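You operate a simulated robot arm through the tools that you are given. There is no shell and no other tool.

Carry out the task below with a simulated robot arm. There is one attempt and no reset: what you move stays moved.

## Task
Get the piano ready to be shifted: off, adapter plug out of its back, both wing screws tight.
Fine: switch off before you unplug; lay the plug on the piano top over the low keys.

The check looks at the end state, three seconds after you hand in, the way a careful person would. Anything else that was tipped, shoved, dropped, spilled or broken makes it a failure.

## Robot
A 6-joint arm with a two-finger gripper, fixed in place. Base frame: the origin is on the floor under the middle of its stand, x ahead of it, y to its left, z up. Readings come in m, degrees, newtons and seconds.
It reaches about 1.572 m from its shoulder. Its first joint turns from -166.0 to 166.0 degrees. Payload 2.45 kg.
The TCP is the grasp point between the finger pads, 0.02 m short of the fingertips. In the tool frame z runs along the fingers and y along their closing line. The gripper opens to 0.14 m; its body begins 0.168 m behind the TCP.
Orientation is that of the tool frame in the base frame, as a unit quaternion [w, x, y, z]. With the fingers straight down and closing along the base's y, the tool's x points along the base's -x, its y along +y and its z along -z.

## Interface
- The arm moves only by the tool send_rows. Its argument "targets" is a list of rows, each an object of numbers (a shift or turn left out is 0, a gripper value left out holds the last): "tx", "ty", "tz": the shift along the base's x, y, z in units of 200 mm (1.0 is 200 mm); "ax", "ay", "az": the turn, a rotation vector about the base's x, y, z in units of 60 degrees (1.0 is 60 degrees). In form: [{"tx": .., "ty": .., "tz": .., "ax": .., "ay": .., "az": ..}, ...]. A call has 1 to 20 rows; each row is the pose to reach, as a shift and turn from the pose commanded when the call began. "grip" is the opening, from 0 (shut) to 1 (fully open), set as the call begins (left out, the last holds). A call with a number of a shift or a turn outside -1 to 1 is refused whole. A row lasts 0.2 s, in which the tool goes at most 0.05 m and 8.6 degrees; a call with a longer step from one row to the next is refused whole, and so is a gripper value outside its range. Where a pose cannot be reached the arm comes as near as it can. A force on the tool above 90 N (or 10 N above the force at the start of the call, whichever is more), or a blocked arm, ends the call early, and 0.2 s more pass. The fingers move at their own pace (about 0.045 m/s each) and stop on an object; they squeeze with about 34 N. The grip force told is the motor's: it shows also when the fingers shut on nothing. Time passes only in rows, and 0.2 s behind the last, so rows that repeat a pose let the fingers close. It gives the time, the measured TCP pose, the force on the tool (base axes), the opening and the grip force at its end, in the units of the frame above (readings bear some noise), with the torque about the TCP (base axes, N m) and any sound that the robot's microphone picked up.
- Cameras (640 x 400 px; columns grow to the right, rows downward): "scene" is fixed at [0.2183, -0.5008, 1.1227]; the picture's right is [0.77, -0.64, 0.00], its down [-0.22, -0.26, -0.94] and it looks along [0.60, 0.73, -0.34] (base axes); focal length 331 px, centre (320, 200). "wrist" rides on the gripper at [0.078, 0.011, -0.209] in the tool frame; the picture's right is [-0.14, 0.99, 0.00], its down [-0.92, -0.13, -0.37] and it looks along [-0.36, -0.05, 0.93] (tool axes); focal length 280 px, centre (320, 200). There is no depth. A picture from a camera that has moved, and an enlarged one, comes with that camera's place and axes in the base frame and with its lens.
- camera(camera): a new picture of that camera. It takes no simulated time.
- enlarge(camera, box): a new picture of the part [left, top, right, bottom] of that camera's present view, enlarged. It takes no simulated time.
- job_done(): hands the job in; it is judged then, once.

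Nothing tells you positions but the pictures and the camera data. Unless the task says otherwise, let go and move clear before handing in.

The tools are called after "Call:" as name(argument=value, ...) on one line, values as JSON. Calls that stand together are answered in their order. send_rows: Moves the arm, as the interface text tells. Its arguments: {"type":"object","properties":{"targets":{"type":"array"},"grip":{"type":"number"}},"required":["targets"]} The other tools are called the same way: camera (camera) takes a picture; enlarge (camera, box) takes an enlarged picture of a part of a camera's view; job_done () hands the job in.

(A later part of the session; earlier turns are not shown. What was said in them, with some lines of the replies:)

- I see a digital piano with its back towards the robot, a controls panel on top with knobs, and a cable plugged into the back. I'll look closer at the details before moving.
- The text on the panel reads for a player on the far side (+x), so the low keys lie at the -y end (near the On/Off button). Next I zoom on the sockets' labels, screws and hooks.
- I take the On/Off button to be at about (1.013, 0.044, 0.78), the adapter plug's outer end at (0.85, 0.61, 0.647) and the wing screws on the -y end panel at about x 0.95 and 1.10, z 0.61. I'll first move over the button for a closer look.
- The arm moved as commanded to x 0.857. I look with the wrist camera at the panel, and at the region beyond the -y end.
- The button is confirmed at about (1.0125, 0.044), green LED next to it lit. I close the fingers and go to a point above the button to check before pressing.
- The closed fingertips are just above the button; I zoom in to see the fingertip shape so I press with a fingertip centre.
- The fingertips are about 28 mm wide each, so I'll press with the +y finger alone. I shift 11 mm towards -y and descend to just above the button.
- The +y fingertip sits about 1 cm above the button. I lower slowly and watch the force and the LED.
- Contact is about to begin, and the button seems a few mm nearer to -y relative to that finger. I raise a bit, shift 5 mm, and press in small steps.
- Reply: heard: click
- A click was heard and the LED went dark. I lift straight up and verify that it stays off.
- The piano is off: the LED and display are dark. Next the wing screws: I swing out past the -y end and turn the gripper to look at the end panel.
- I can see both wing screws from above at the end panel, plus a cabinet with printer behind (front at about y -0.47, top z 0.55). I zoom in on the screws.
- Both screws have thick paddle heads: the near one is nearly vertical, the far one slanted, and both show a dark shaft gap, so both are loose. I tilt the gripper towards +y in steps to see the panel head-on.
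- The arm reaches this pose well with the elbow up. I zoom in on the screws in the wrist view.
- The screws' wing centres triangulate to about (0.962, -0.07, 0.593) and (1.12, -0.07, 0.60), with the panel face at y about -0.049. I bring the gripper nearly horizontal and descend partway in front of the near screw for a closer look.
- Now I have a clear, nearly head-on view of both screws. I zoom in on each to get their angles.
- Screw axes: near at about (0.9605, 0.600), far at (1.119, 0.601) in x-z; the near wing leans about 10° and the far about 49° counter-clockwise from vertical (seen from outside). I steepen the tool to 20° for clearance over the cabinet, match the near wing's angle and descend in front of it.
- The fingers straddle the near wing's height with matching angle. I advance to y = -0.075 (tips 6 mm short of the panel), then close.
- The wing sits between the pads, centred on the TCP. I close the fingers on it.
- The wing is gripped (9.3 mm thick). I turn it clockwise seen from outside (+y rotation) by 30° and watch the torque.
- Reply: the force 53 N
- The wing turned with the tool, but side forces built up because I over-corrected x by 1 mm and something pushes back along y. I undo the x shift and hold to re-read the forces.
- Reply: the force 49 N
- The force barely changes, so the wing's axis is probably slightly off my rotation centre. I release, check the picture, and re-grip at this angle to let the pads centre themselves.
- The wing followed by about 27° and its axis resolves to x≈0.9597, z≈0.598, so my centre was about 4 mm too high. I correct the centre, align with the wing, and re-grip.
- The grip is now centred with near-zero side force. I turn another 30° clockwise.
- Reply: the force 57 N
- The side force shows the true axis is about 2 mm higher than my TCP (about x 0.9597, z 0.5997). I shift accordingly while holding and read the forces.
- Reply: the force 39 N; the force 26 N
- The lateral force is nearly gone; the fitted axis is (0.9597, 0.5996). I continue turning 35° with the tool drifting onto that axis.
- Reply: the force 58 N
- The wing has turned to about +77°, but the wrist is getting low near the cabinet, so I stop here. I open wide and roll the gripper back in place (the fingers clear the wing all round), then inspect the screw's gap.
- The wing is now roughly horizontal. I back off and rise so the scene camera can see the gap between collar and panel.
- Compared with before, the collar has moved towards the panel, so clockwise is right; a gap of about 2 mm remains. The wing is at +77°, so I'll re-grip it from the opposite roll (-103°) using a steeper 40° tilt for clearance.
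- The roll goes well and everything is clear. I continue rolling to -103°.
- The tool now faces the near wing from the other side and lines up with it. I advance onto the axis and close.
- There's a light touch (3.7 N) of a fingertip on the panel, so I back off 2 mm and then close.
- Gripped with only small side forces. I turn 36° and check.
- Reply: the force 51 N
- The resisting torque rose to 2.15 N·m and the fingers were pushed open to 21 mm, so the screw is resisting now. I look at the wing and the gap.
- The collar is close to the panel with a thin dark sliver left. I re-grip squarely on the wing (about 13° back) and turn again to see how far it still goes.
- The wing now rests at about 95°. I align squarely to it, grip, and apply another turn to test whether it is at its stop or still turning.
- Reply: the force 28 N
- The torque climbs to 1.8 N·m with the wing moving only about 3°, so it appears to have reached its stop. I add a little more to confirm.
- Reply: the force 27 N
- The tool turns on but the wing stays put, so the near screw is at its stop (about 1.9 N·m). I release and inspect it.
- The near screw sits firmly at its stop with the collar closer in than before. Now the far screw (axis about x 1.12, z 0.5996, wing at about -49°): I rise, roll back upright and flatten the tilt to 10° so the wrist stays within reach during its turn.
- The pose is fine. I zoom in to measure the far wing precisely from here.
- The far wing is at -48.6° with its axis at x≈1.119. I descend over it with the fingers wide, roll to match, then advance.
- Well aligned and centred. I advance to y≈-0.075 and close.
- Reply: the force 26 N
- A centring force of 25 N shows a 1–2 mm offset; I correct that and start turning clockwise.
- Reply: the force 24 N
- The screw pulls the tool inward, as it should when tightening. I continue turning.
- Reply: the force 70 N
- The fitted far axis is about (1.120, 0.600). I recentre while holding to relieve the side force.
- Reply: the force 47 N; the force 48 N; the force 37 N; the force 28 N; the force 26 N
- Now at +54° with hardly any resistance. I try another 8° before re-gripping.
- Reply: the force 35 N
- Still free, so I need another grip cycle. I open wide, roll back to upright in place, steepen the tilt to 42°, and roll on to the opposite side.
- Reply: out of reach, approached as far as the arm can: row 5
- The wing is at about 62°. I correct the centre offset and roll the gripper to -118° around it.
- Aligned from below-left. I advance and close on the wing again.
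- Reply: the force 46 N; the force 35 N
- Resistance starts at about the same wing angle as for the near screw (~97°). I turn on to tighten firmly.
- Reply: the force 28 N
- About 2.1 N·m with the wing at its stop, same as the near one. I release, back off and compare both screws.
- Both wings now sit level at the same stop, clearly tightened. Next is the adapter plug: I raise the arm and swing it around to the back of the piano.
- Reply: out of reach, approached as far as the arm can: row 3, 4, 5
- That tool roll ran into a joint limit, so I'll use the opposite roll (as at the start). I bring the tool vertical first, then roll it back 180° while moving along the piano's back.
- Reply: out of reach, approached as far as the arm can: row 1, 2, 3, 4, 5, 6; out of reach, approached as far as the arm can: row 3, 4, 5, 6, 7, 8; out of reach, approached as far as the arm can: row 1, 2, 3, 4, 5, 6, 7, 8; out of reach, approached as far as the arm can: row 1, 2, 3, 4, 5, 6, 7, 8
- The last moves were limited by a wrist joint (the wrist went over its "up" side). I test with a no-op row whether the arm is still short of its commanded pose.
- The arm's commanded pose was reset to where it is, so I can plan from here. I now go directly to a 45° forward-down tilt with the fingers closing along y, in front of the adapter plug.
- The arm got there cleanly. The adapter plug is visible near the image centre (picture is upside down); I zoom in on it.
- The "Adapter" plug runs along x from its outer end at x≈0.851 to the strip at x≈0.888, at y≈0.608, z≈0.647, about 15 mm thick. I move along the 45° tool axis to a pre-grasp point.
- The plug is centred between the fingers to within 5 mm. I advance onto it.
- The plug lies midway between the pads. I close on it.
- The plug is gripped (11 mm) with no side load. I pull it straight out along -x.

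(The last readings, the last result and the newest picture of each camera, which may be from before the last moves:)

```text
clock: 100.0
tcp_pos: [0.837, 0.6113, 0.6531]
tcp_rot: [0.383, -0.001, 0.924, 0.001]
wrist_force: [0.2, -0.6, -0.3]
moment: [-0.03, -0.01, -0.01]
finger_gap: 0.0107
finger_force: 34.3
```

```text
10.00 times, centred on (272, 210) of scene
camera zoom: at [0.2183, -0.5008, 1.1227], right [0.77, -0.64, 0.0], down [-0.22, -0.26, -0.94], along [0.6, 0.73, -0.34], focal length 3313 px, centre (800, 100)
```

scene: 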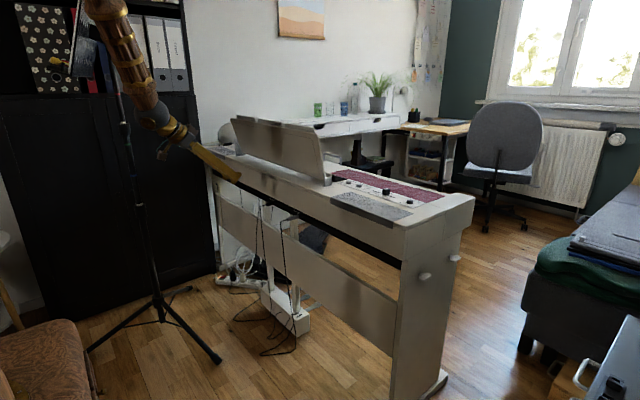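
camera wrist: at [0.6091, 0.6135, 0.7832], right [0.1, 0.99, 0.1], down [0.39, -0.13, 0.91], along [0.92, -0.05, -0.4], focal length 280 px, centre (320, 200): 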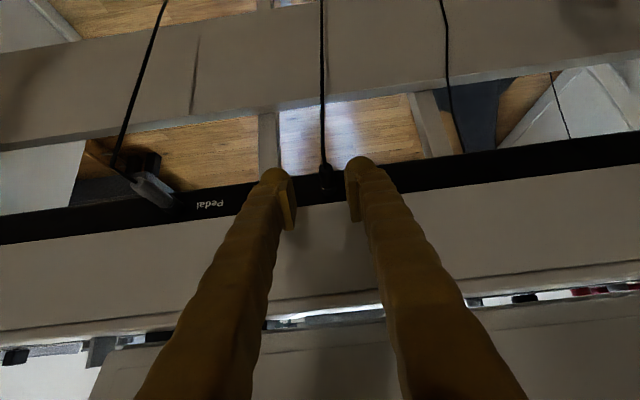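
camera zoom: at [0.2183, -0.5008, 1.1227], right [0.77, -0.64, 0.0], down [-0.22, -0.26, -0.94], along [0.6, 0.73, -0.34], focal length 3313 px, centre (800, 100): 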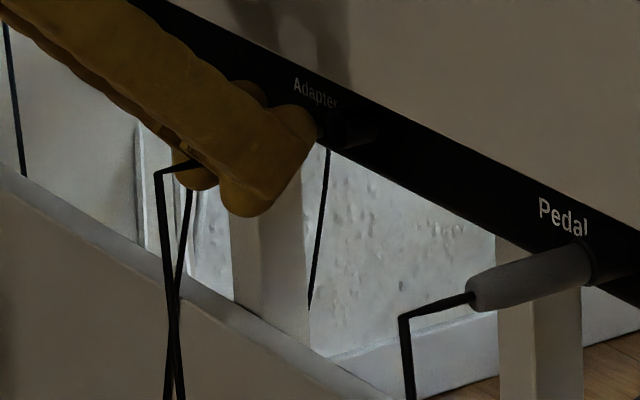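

The plug moves with the gripper without resistance and the cable follows. I keep pulling out to clear the overhang.

Call:
send_rows(targets=[{"tx": -0.06}, {"tx": -0.12}, {"tx": -0.18}, {"tx": -0.25}, {"tx": -0.32}, {"tx": -0.4}])

Call:
enlarge(camera="wrist", box=[260, 120, 400, 220])

Call:
enlarge(camera="scene", box=[220, 180, 310, 240])

Call:
camera(camera="scene")

```text
clock: 101.4
tcp_pos: [0.7553, 0.6108, 0.6528]
tcp_rot: [0.383, 0.0, 0.924, 0.0]
wrist_force: [0.3, -0.5, -0.2]
moment: [0.04, 0.0, 0.01]
finger_gap: 0.0108
finger_force: 33.7
```

```text
4.00 times, centred on (330, 170) of wrist
camera zoom: at [0.5509, 0.621, 0.7443], right [0.1, 0.99, 0.1], down [0.39, -0.13, 0.91], along [0.92, -0.05, -0.4], focal length 1122 px, centre (280, 320)
```

zoom: 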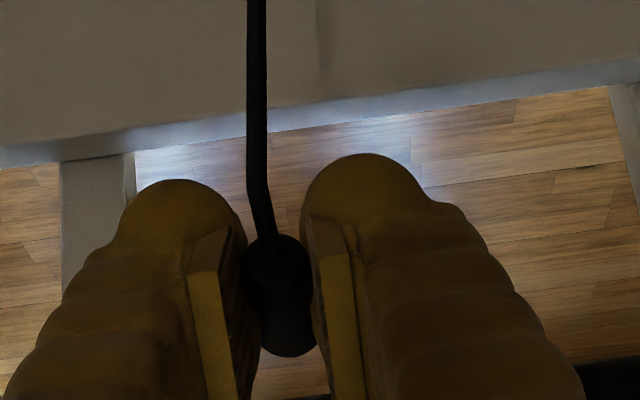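

```text
6.67 times, centred on (265, 210) of scene
camera zoom: at [0.2183, -0.5008, 1.1227], right [0.77, -0.64, 0.0], down [-0.22, -0.26, -0.94], along [0.6, 0.73, -0.34], focal length 2209 px, centre (687, 133)
```

zoom: 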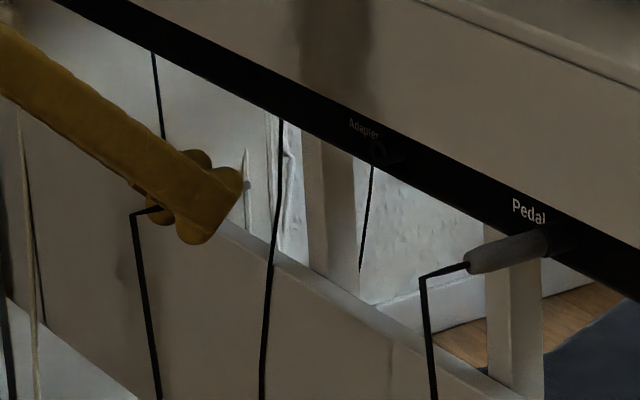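

```text
taken
```

scene: 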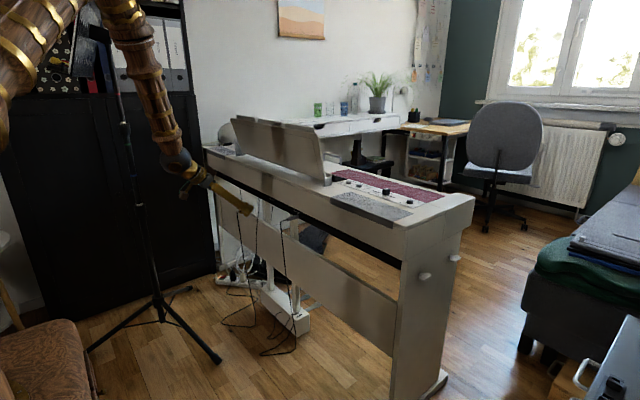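

The plug is fully out and the socket is empty. I lift it straight up in front of the piano, watching for cable tension.

Call:
send_rows(targets=[{"tz": 0.18, "tx": -0.03}, {"tz": 0.38, "tx": -0.06}, {"tz": 0.58, "tx": -0.06}, {"tz": 0.78, "tx": -0.06}, {"tz": 1.0, "tx": -0.06}])

Call:
send_rows(targets=[{"tz": 0.15, "ty": -0.1, "tx": 0.05}, {"tz": 0.3, "ty": -0.25, "tx": 0.1}, {"tz": 0.4, "ty": -0.43, "tx": 0.15}, {"tz": 0.45, "ty": -0.62, "tx": 0.2}, {"tz": 0.45, "ty": -0.82, "tx": 0.25}, {"tz": 0.45, "ty": -1.0, "tx": 0.25}])

Call:
camera(camera="scene")

Call:
camera(camera="wrist")

```text
clock: 102.6
tcp_pos: [0.7468, 0.6113, 0.8556]
tcp_rot: [0.382, 0.0, 0.924, 0.0]
wrist_force: [0.2, 0.9, -0.5]
moment: [0.01, -0.05, 0.01]
finger_gap: 0.0102
finger_force: 34.3
```

```text
clock: 104.0
tcp_pos: [0.7959, 0.4118, 0.9444]
tcp_rot: [0.382, 0.0, 0.924, 0.001]
wrist_force: [0.3, -0.1, 0.6]
moment: [0.0, 0.02, 0.0]
finger_gap: 0.0104
finger_force: 34.2
```

```text
taken
```

scene: 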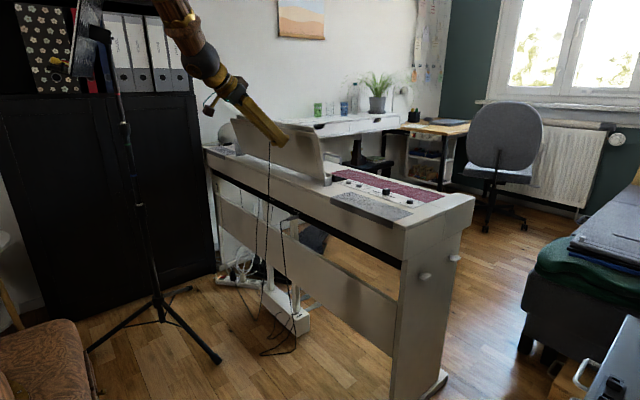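

```text
taken
camera wrist: at [0.5923, 0.4209, 1.0353], right [0.1, 0.99, 0.1], down [0.39, -0.13, 0.91], along [0.92, -0.05, -0.4], focal length 280 px, centre (320, 200)
```

wrist: 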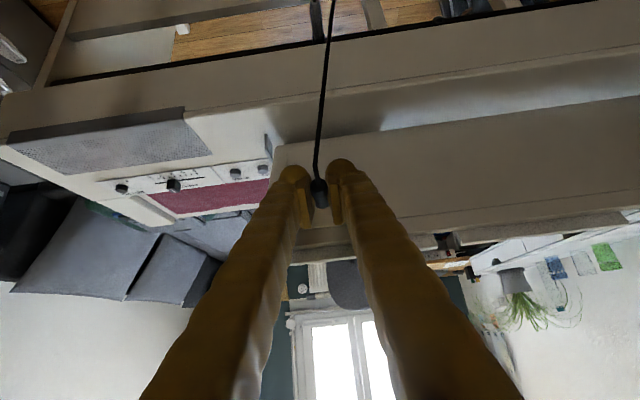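

The plug is held firmly with the cable trailing. I continue towards the low-key end and yaw the tool by -25° for wrist clearance.

Call:
send_rows(targets=[{"ty": -0.18, "az": -0.07}, {"ty": -0.38, "az": -0.14}, {"ty": -0.58, "az": -0.21}, {"ty": -0.78, "az": -0.28}, {"ty": -0.95, "az": -0.35}, {"ty": -1.1, "az": -0.417}])

Call:
send_rows(targets=[{"tx": 0.0, "ty": -0.18, "az": -0.07}, {"tx": 0.0, "ty": -0.38, "az": -0.14}, {"tx": 0.0, "ty": -0.58, "az": -0.21}, {"tx": 0.0, "ty": -0.78, "az": -0.28}, {"tx": 0.0, "ty": -0.95, "az": -0.35}, {"tx": 0.0, "ty": -1.0, "az": -0.417}])

Call:
camera(camera="scene")

Call:
camera(camera="wrist")

```text
refused: -1.1 is not a number from -1 to 1
```

```text
clock: 105.4
tcp_pos: [0.7938, 0.2112, 0.9433]
tcp_rot: [0.373, 0.201, 0.902, -0.083]
wrist_force: [0.2, -0.1, -0.1]
moment: [0.0, 0.04, -0.02]
finger_gap: 0.0107
finger_force: 33.8
```

```text
taken
```

scene: 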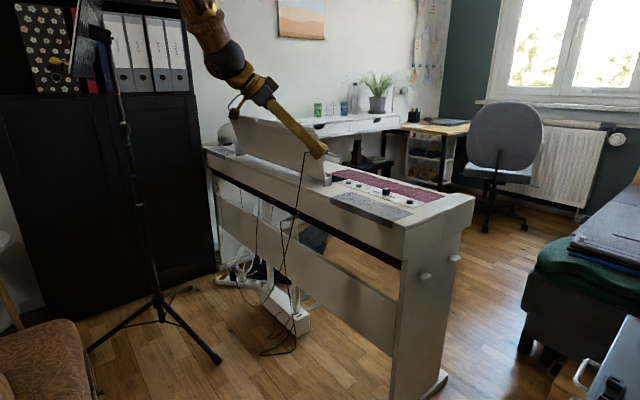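

```text
taken
camera wrist: at [0.6138, 0.3071, 1.0334], right [0.51, 0.86, 0.1], down [0.3, -0.28, 0.91], along [0.81, -0.43, -0.4], focal length 280 px, centre (320, 200)
```

wrist: 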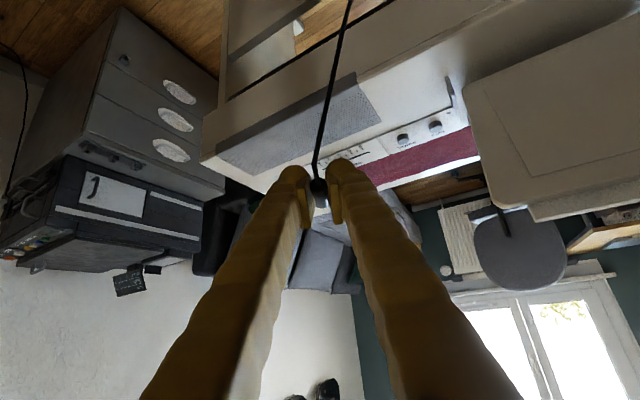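

I bring the plug over the grille area at the low end, still well above the top.

Call:
send_rows(targets=[{"tx": 0.16, "ty": -0.06, "tz": -0.05}, {"tx": 0.33, "ty": -0.12, "tz": -0.12}, {"tx": 0.5, "ty": -0.18, "tz": -0.22}, {"tx": 0.655, "ty": -0.23, "tz": -0.35}, {"tx": 0.655, "ty": -0.23, "tz": -0.45}, {"tx": 0.655, "ty": -0.23, "tz": -0.45}])

Call:
camera(camera="scene")

Call:
enlarge(camera="scene", box=[300, 130, 450, 230])

Call:
enlarge(camera="wrist", box=[220, 80, 420, 230])

```text
clock: 106.8
tcp_pos: [0.9279, 0.1637, 0.8515]
tcp_rot: [0.374, 0.201, 0.902, -0.083]
wrist_force: [-0.8, -1.1, -0.1]
moment: [-0.01, -0.02, 0.01]
finger_gap: 0.0104
finger_force: 34.4
```

```text
taken
```

scene: 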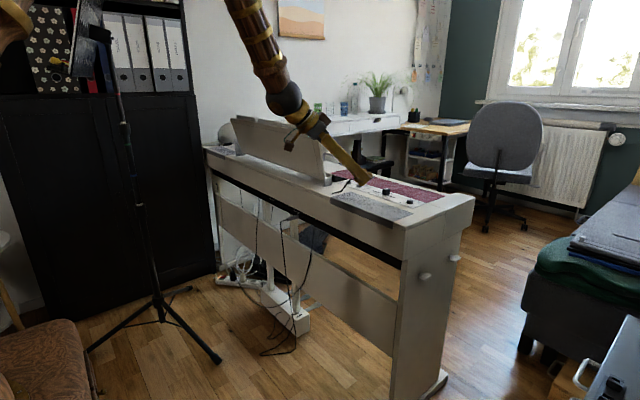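

```text
4.00 times, centred on (375, 180) of scene
camera zoom: at [0.2183, -0.5008, 1.1227], right [0.77, -0.64, 0.0], down [-0.22, -0.26, -0.94], along [0.6, 0.73, -0.34], focal length 1325 px, centre (100, 280)
```

zoom: 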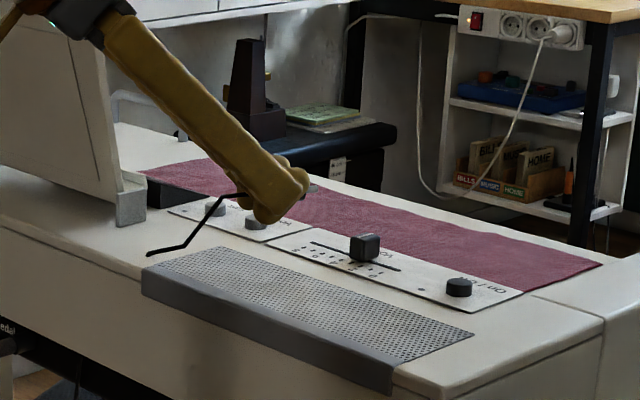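

```text
2.67 times, centred on (320, 155) of wrist
camera zoom: at [0.7465, 0.2587, 0.9428], right [0.51, 0.86, 0.1], down [0.3, -0.28, 0.91], along [0.81, -0.43, -0.4], focal length 748 px, centre (320, 320)
```

zoom: 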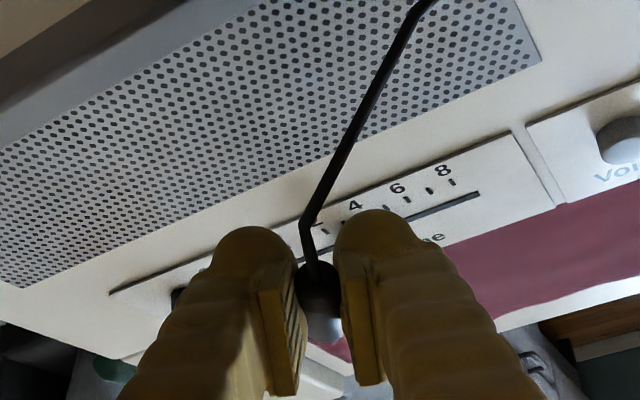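

The plug is above the speaker grille at the low end, clear of the slider. I lower it to just above the surface.

Call:
send_rows(targets=[{"tx": -0.03, "tz": -0.1}, {"tx": -0.05, "tz": -0.18}, {"tx": -0.05, "tz": -0.24}, {"tx": -0.05, "tz": -0.255}, {"tx": -0.05, "tz": -0.255}])

Call:
enlarge(camera="scene", box=[325, 155, 425, 225])

Call:
enlarge(camera="wrist", box=[220, 80, 420, 230])

```text
clock: 108.0
tcp_pos: [0.9156, 0.1631, 0.8013]
tcp_rot: [0.374, 0.2, 0.902, -0.083]
wrist_force: [0.2, -0.1, -0.2]
moment: [0.01, 0.0, -0.01]
finger_gap: 0.0102
finger_force: 33.7
```

```text
5.71 times, centred on (375, 190) of scene
camera zoom: at [0.2183, -0.5008, 1.1227], right [0.77, -0.64, 0.0], down [-0.22, -0.26, -0.94], along [0.6, 0.73, -0.34], focal length 1893 px, centre (6, 257)
```

zoom: 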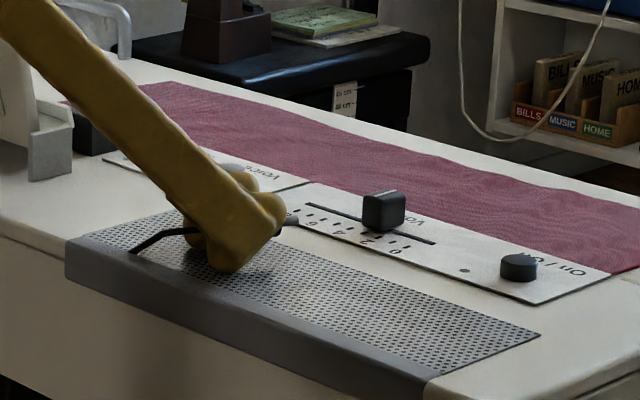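

```text
2.67 times, centred on (320, 155) of wrist
camera zoom: at [0.7352, 0.258, 0.8933], right [0.51, 0.86, 0.1], down [0.3, -0.28, 0.91], along [0.81, -0.43, -0.4], focal length 748 px, centre (320, 320)
```

zoom: 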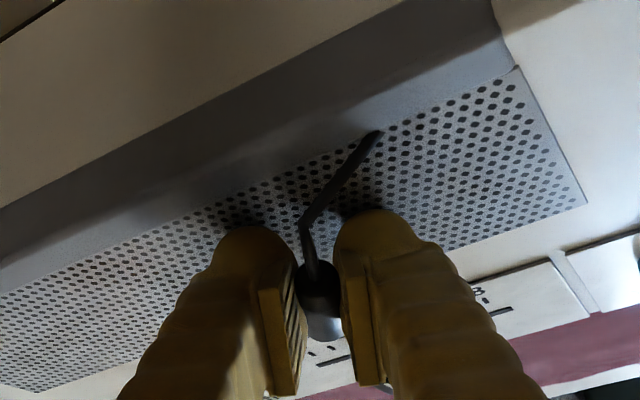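

Fingertips are about 1 cm above the grille. I lower in 2 mm steps until first contact.

Call:
send_rows(targets=[{"tz": -0.01}, {"tz": -0.02}, {"tz": -0.03}, {"tz": -0.03}])

Call:
enlarge(camera="scene", box=[335, 165, 395, 205])

```text
clock: 109.0
tcp_pos: [0.9169, 0.1651, 0.7998]
tcp_rot: [0.375, 0.2, 0.901, -0.082]
wrist_force: [-11.7, -2.3, 39.8]
moment: [-0.1, 0.36, -0.05]
finger_gap: 0.0099
finger_force: 34.1
```

```text
10.00 times, centred on (365, 185) of scene
camera zoom: at [0.2183, -0.5008, 1.1227], right [0.77, -0.64, 0.0], down [-0.22, -0.26, -0.94], along [0.6, 0.73, -0.34], focal length 3313 px, centre (-130, 350)
```

zoom: 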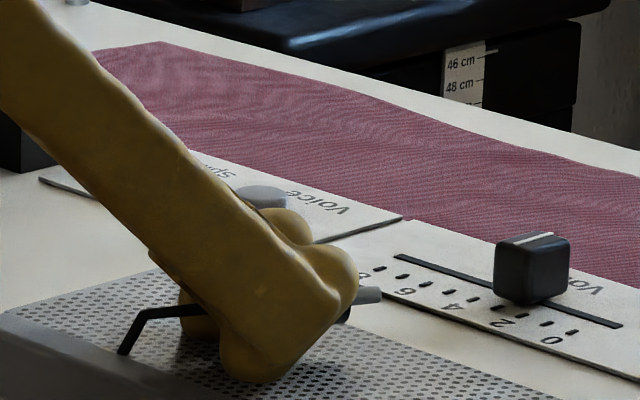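

The fingertips already rest on the grille (surface about z 0.78). I ease up 2 mm so nothing scrapes, then open just enough to let the plug settle.

Call:
send_rows(targets=[{"tz": 0.01}, {"tz": 0.015}, {"tz": 0.015}])

```text
clock: 109.8
tcp_pos: [0.9148, 0.1654, 0.7987]
tcp_rot: [0.372, 0.201, 0.903, -0.083]
wrist_force: [0.5, -2.9, 4.4]
moment: [-0.05, 0.0, 0.01]
finger_gap: 0.0104
finger_force: 33.7
```

Contact is now very light (4 N). I open the fingers.

Call:
send_rows(targets=[{"tz": 0}, {"tz": 0}, {"tz": 0}, {"tz": 0}, {"tz": 0}], grip=0.25)

Call:
enlarge(camera="scene", box=[335, 165, 395, 205])

Call:
enlarge(camera="wrist", box=[220, 80, 420, 230])

```text
clock: 111.0
tcp_pos: [0.9158, 0.1656, 0.8006]
tcp_rot: [0.374, 0.199, 0.902, -0.082]
wrist_force: [0.4, 0.1, -0.6]
moment: [0.0, 0.01, 0.02]
finger_gap: 0.0349
finger_force: 0.0
```

```text
10.00 times, centred on (365, 185) of scene
camera zoom: at [0.2183, -0.5008, 1.1227], right [0.77, -0.64, 0.0], down [-0.22, -0.26, -0.94], along [0.6, 0.73, -0.34], focal length 3313 px, centre (-130, 350)
```

zoom: 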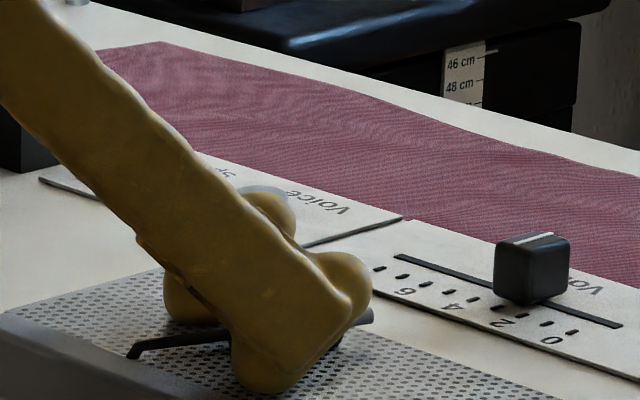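

```text
2.67 times, centred on (320, 155) of wrist
camera zoom: at [0.7356, 0.2602, 0.8914], right [0.51, 0.86, 0.1], down [0.3, -0.28, 0.91], along [0.81, -0.43, -0.4], focal length 748 px, centre (320, 320)
```

zoom: 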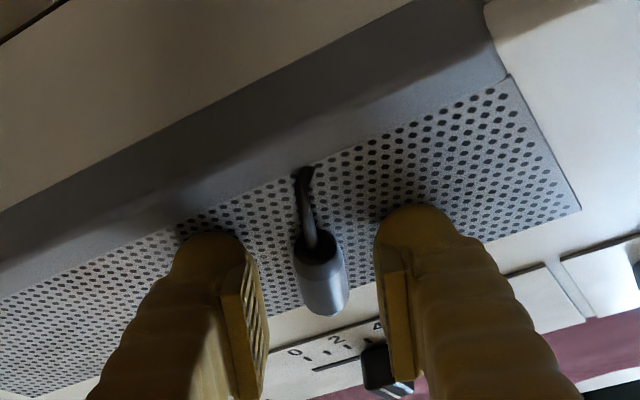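

The plug lies on the grille between the open fingers. I back away along the tool axis, upward, and check it stays put.

Call:
send_rows(targets=[{"tx": -0.03, "ty": 0.015, "tz": 0.06}, {"tx": -0.1, "ty": 0.05, "tz": 0.16}, {"tx": -0.2, "ty": 0.1, "tz": 0.28}, {"tx": -0.32, "ty": 0.15, "tz": 0.42}, {"tx": -0.45, "ty": 0.2, "tz": 0.58}, {"tx": -0.55, "ty": 0.25, "tz": 0.75}])

Call:
camera(camera="scene")

Call:
enlarge(camera="scene", box=[325, 160, 425, 225])

Call:
camera(camera="wrist")

```text
clock: 112.4
tcp_pos: [0.8063, 0.2132, 0.9489]
tcp_rot: [0.372, 0.2, 0.902, -0.083]
wrist_force: [0.2, -0.2, -0.3]
moment: [-0.01, -0.01, 0.01]
finger_gap: 0.0349
finger_force: 0.1
```

```text
taken
```

scene: 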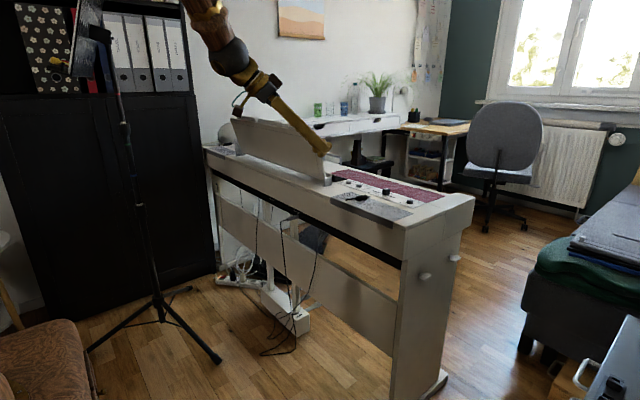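

```text
6.15 times, centred on (375, 192) of scene
camera zoom: at [0.2183, -0.5008, 1.1227], right [0.77, -0.64, 0.0], down [-0.22, -0.26, -0.94], along [0.6, 0.73, -0.34], focal length 2039 px, centre (-18, 246)
```

zoom: 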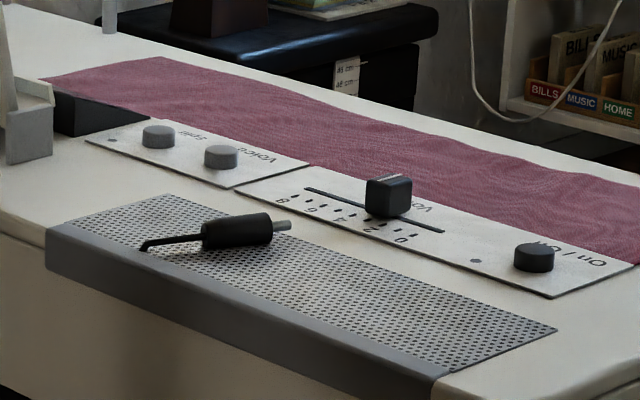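

```text
taken
camera wrist: at [0.6257, 0.308, 1.0405], right [0.51, 0.86, 0.1], down [0.3, -0.28, 0.91], along [0.81, -0.43, -0.4], focal length 280 px, centre (320, 200)
```

wrist: 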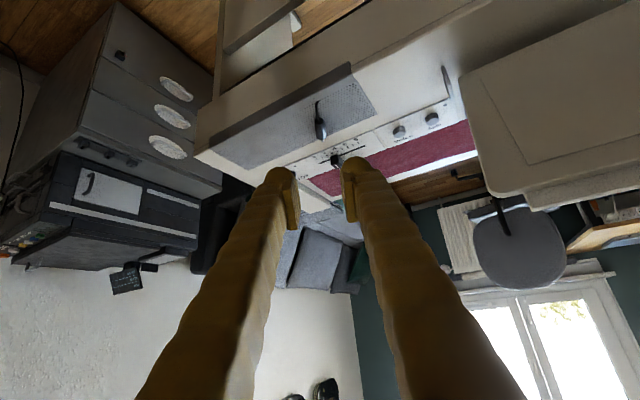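

The plug rests on the piano top over the low keys, the LED is dark and the slider is untouched. I do a final check of the screws, sockets and surroundings after moving clear and letting a moment pass.

Call:
send_rows(targets=[{"tx": -0.15, "tz": 0.1}, {"tx": -0.3, "tz": 0.2}, {"tx": -0.3, "tz": 0.3}, {"tx": -0.3, "tz": 0.3}, {"tx": -0.3, "tz": 0.3}, {"tx": -0.3, "tz": 0.3}, {"tx": -0.3, "tz": 0.3}, {"tx": -0.3, "tz": 0.3}, {"tx": -0.3, "tz": 0.3}, {"tx": -0.3, "tz": 0.3}])

Call:
camera(camera="scene")

Call:
enlarge(camera="scene", box=[325, 160, 425, 225])

Call:
enlarge(camera="scene", box=[400, 230, 480, 290])

Call:
enlarge(camera="scene", box=[230, 180, 330, 245])

Call:
enlarge(camera="scene", box=[200, 240, 340, 360])

```text
clock: 114.6
tcp_pos: [0.7449, 0.2148, 1.0099]
tcp_rot: [0.374, 0.2, 0.902, -0.082]
wrist_force: [0.5, 0.1, -0.4]
moment: [-0.03, -0.01, 0.02]
finger_gap: 0.0349
finger_force: 0.0
```

```text
taken
```

scene: 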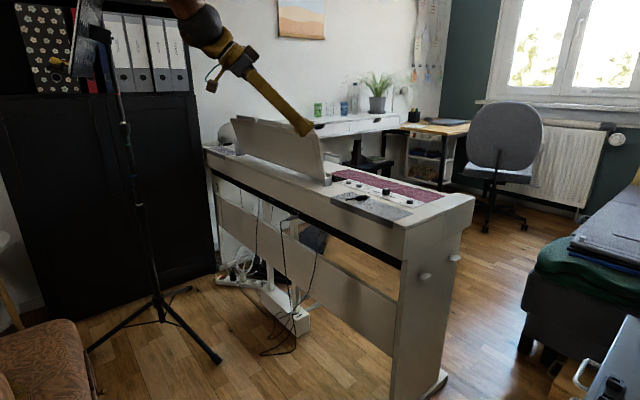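

```text
6.15 times, centred on (375, 192) of scene
camera zoom: at [0.2183, -0.5008, 1.1227], right [0.77, -0.64, 0.0], down [-0.22, -0.26, -0.94], along [0.6, 0.73, -0.34], focal length 2039 px, centre (-18, 246)
```

zoom: 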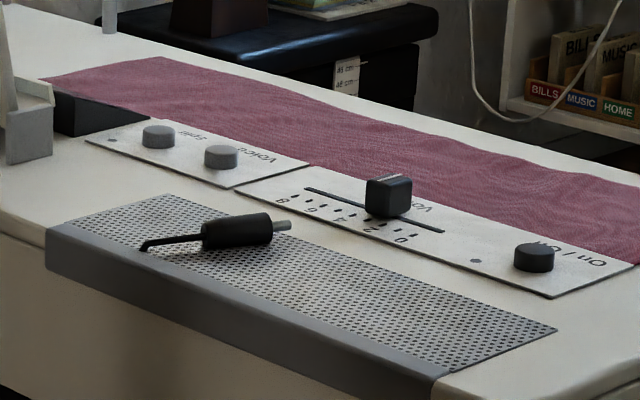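

```text
6.67 times, centred on (440, 260) of scene
camera zoom: at [0.2183, -0.5008, 1.1227], right [0.77, -0.64, 0.0], down [-0.22, -0.26, -0.94], along [0.6, 0.73, -0.34], focal length 2209 px, centre (-480, -200)
```

zoom: 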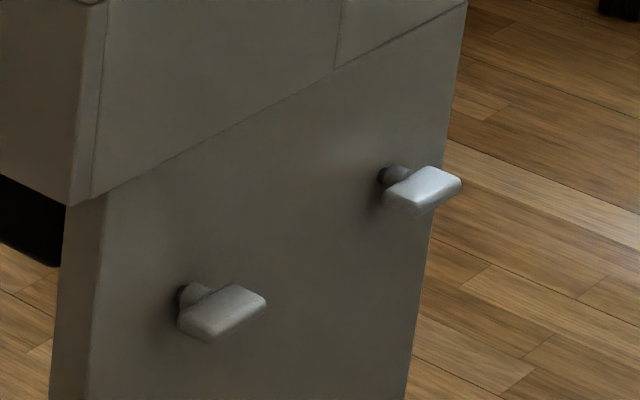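

```text
6.15 times, centred on (280, 212) of scene
camera zoom: at [0.2183, -0.5008, 1.1227], right [0.77, -0.64, 0.0], down [-0.22, -0.26, -0.94], along [0.6, 0.73, -0.34], focal length 2039 px, centre (566, 123)
```

zoom: 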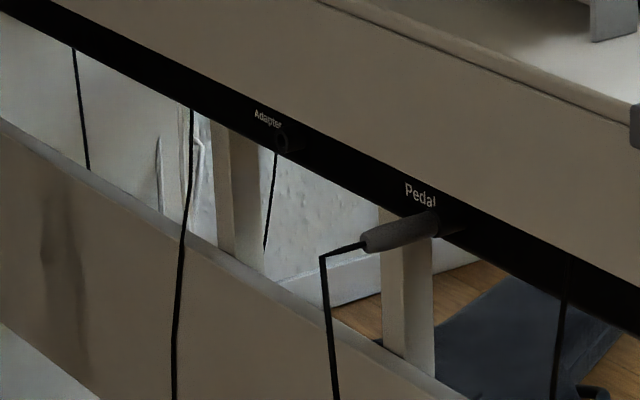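

```text
3.33 times, centred on (270, 300) of scene
camera zoom: at [0.2183, -0.5008, 1.1227], right [0.77, -0.64, 0.0], down [-0.22, -0.26, -0.94], along [0.6, 0.73, -0.34], focal length 1104 px, centre (487, -133)
```

zoom: 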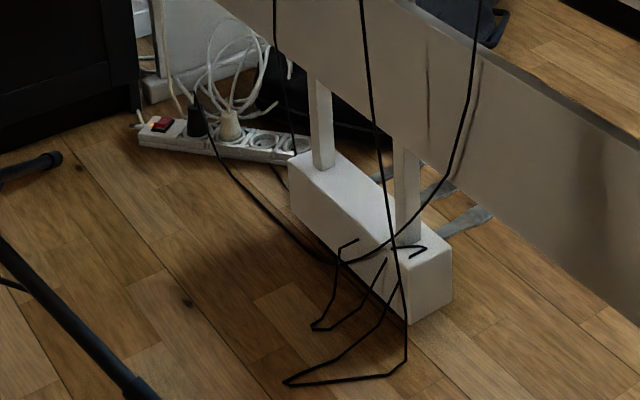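

Final check: the piano is off, the adapter socket is empty, and its plug lies still on the top over the low keys. Both wing screws sit level at their stops, the pedal plug and volume slider look unchanged, nothing else looks disturbed, and the gripper is open and clear. I'm handing in.

Call:
job_done()

```text
The job is handed in.
```

The piano is ready to shift, and I've handed the job in. I don't have the check's result.

- **Power:** I pressed On/Off first. It clicked, and the LED and display are dark.
- **Adapter plug:** I pulled it from the back after switching off. It lies on the speaker grille at the low-key end of the top and stayed put for the roughly two seconds I watched. The pedal plug is still in.
- **Wing screws:** Both are turned clockwise until they stopped, at about 2 N·m. Both wings now sit level. A thin sliver of shaft still shows behind each collar, so I judged them tight by the hard stop, not by the collars touching the panel.

The volume slider looks as it was, and I saw nothing else moved or knocked. The gripper is open and clear of the piano.
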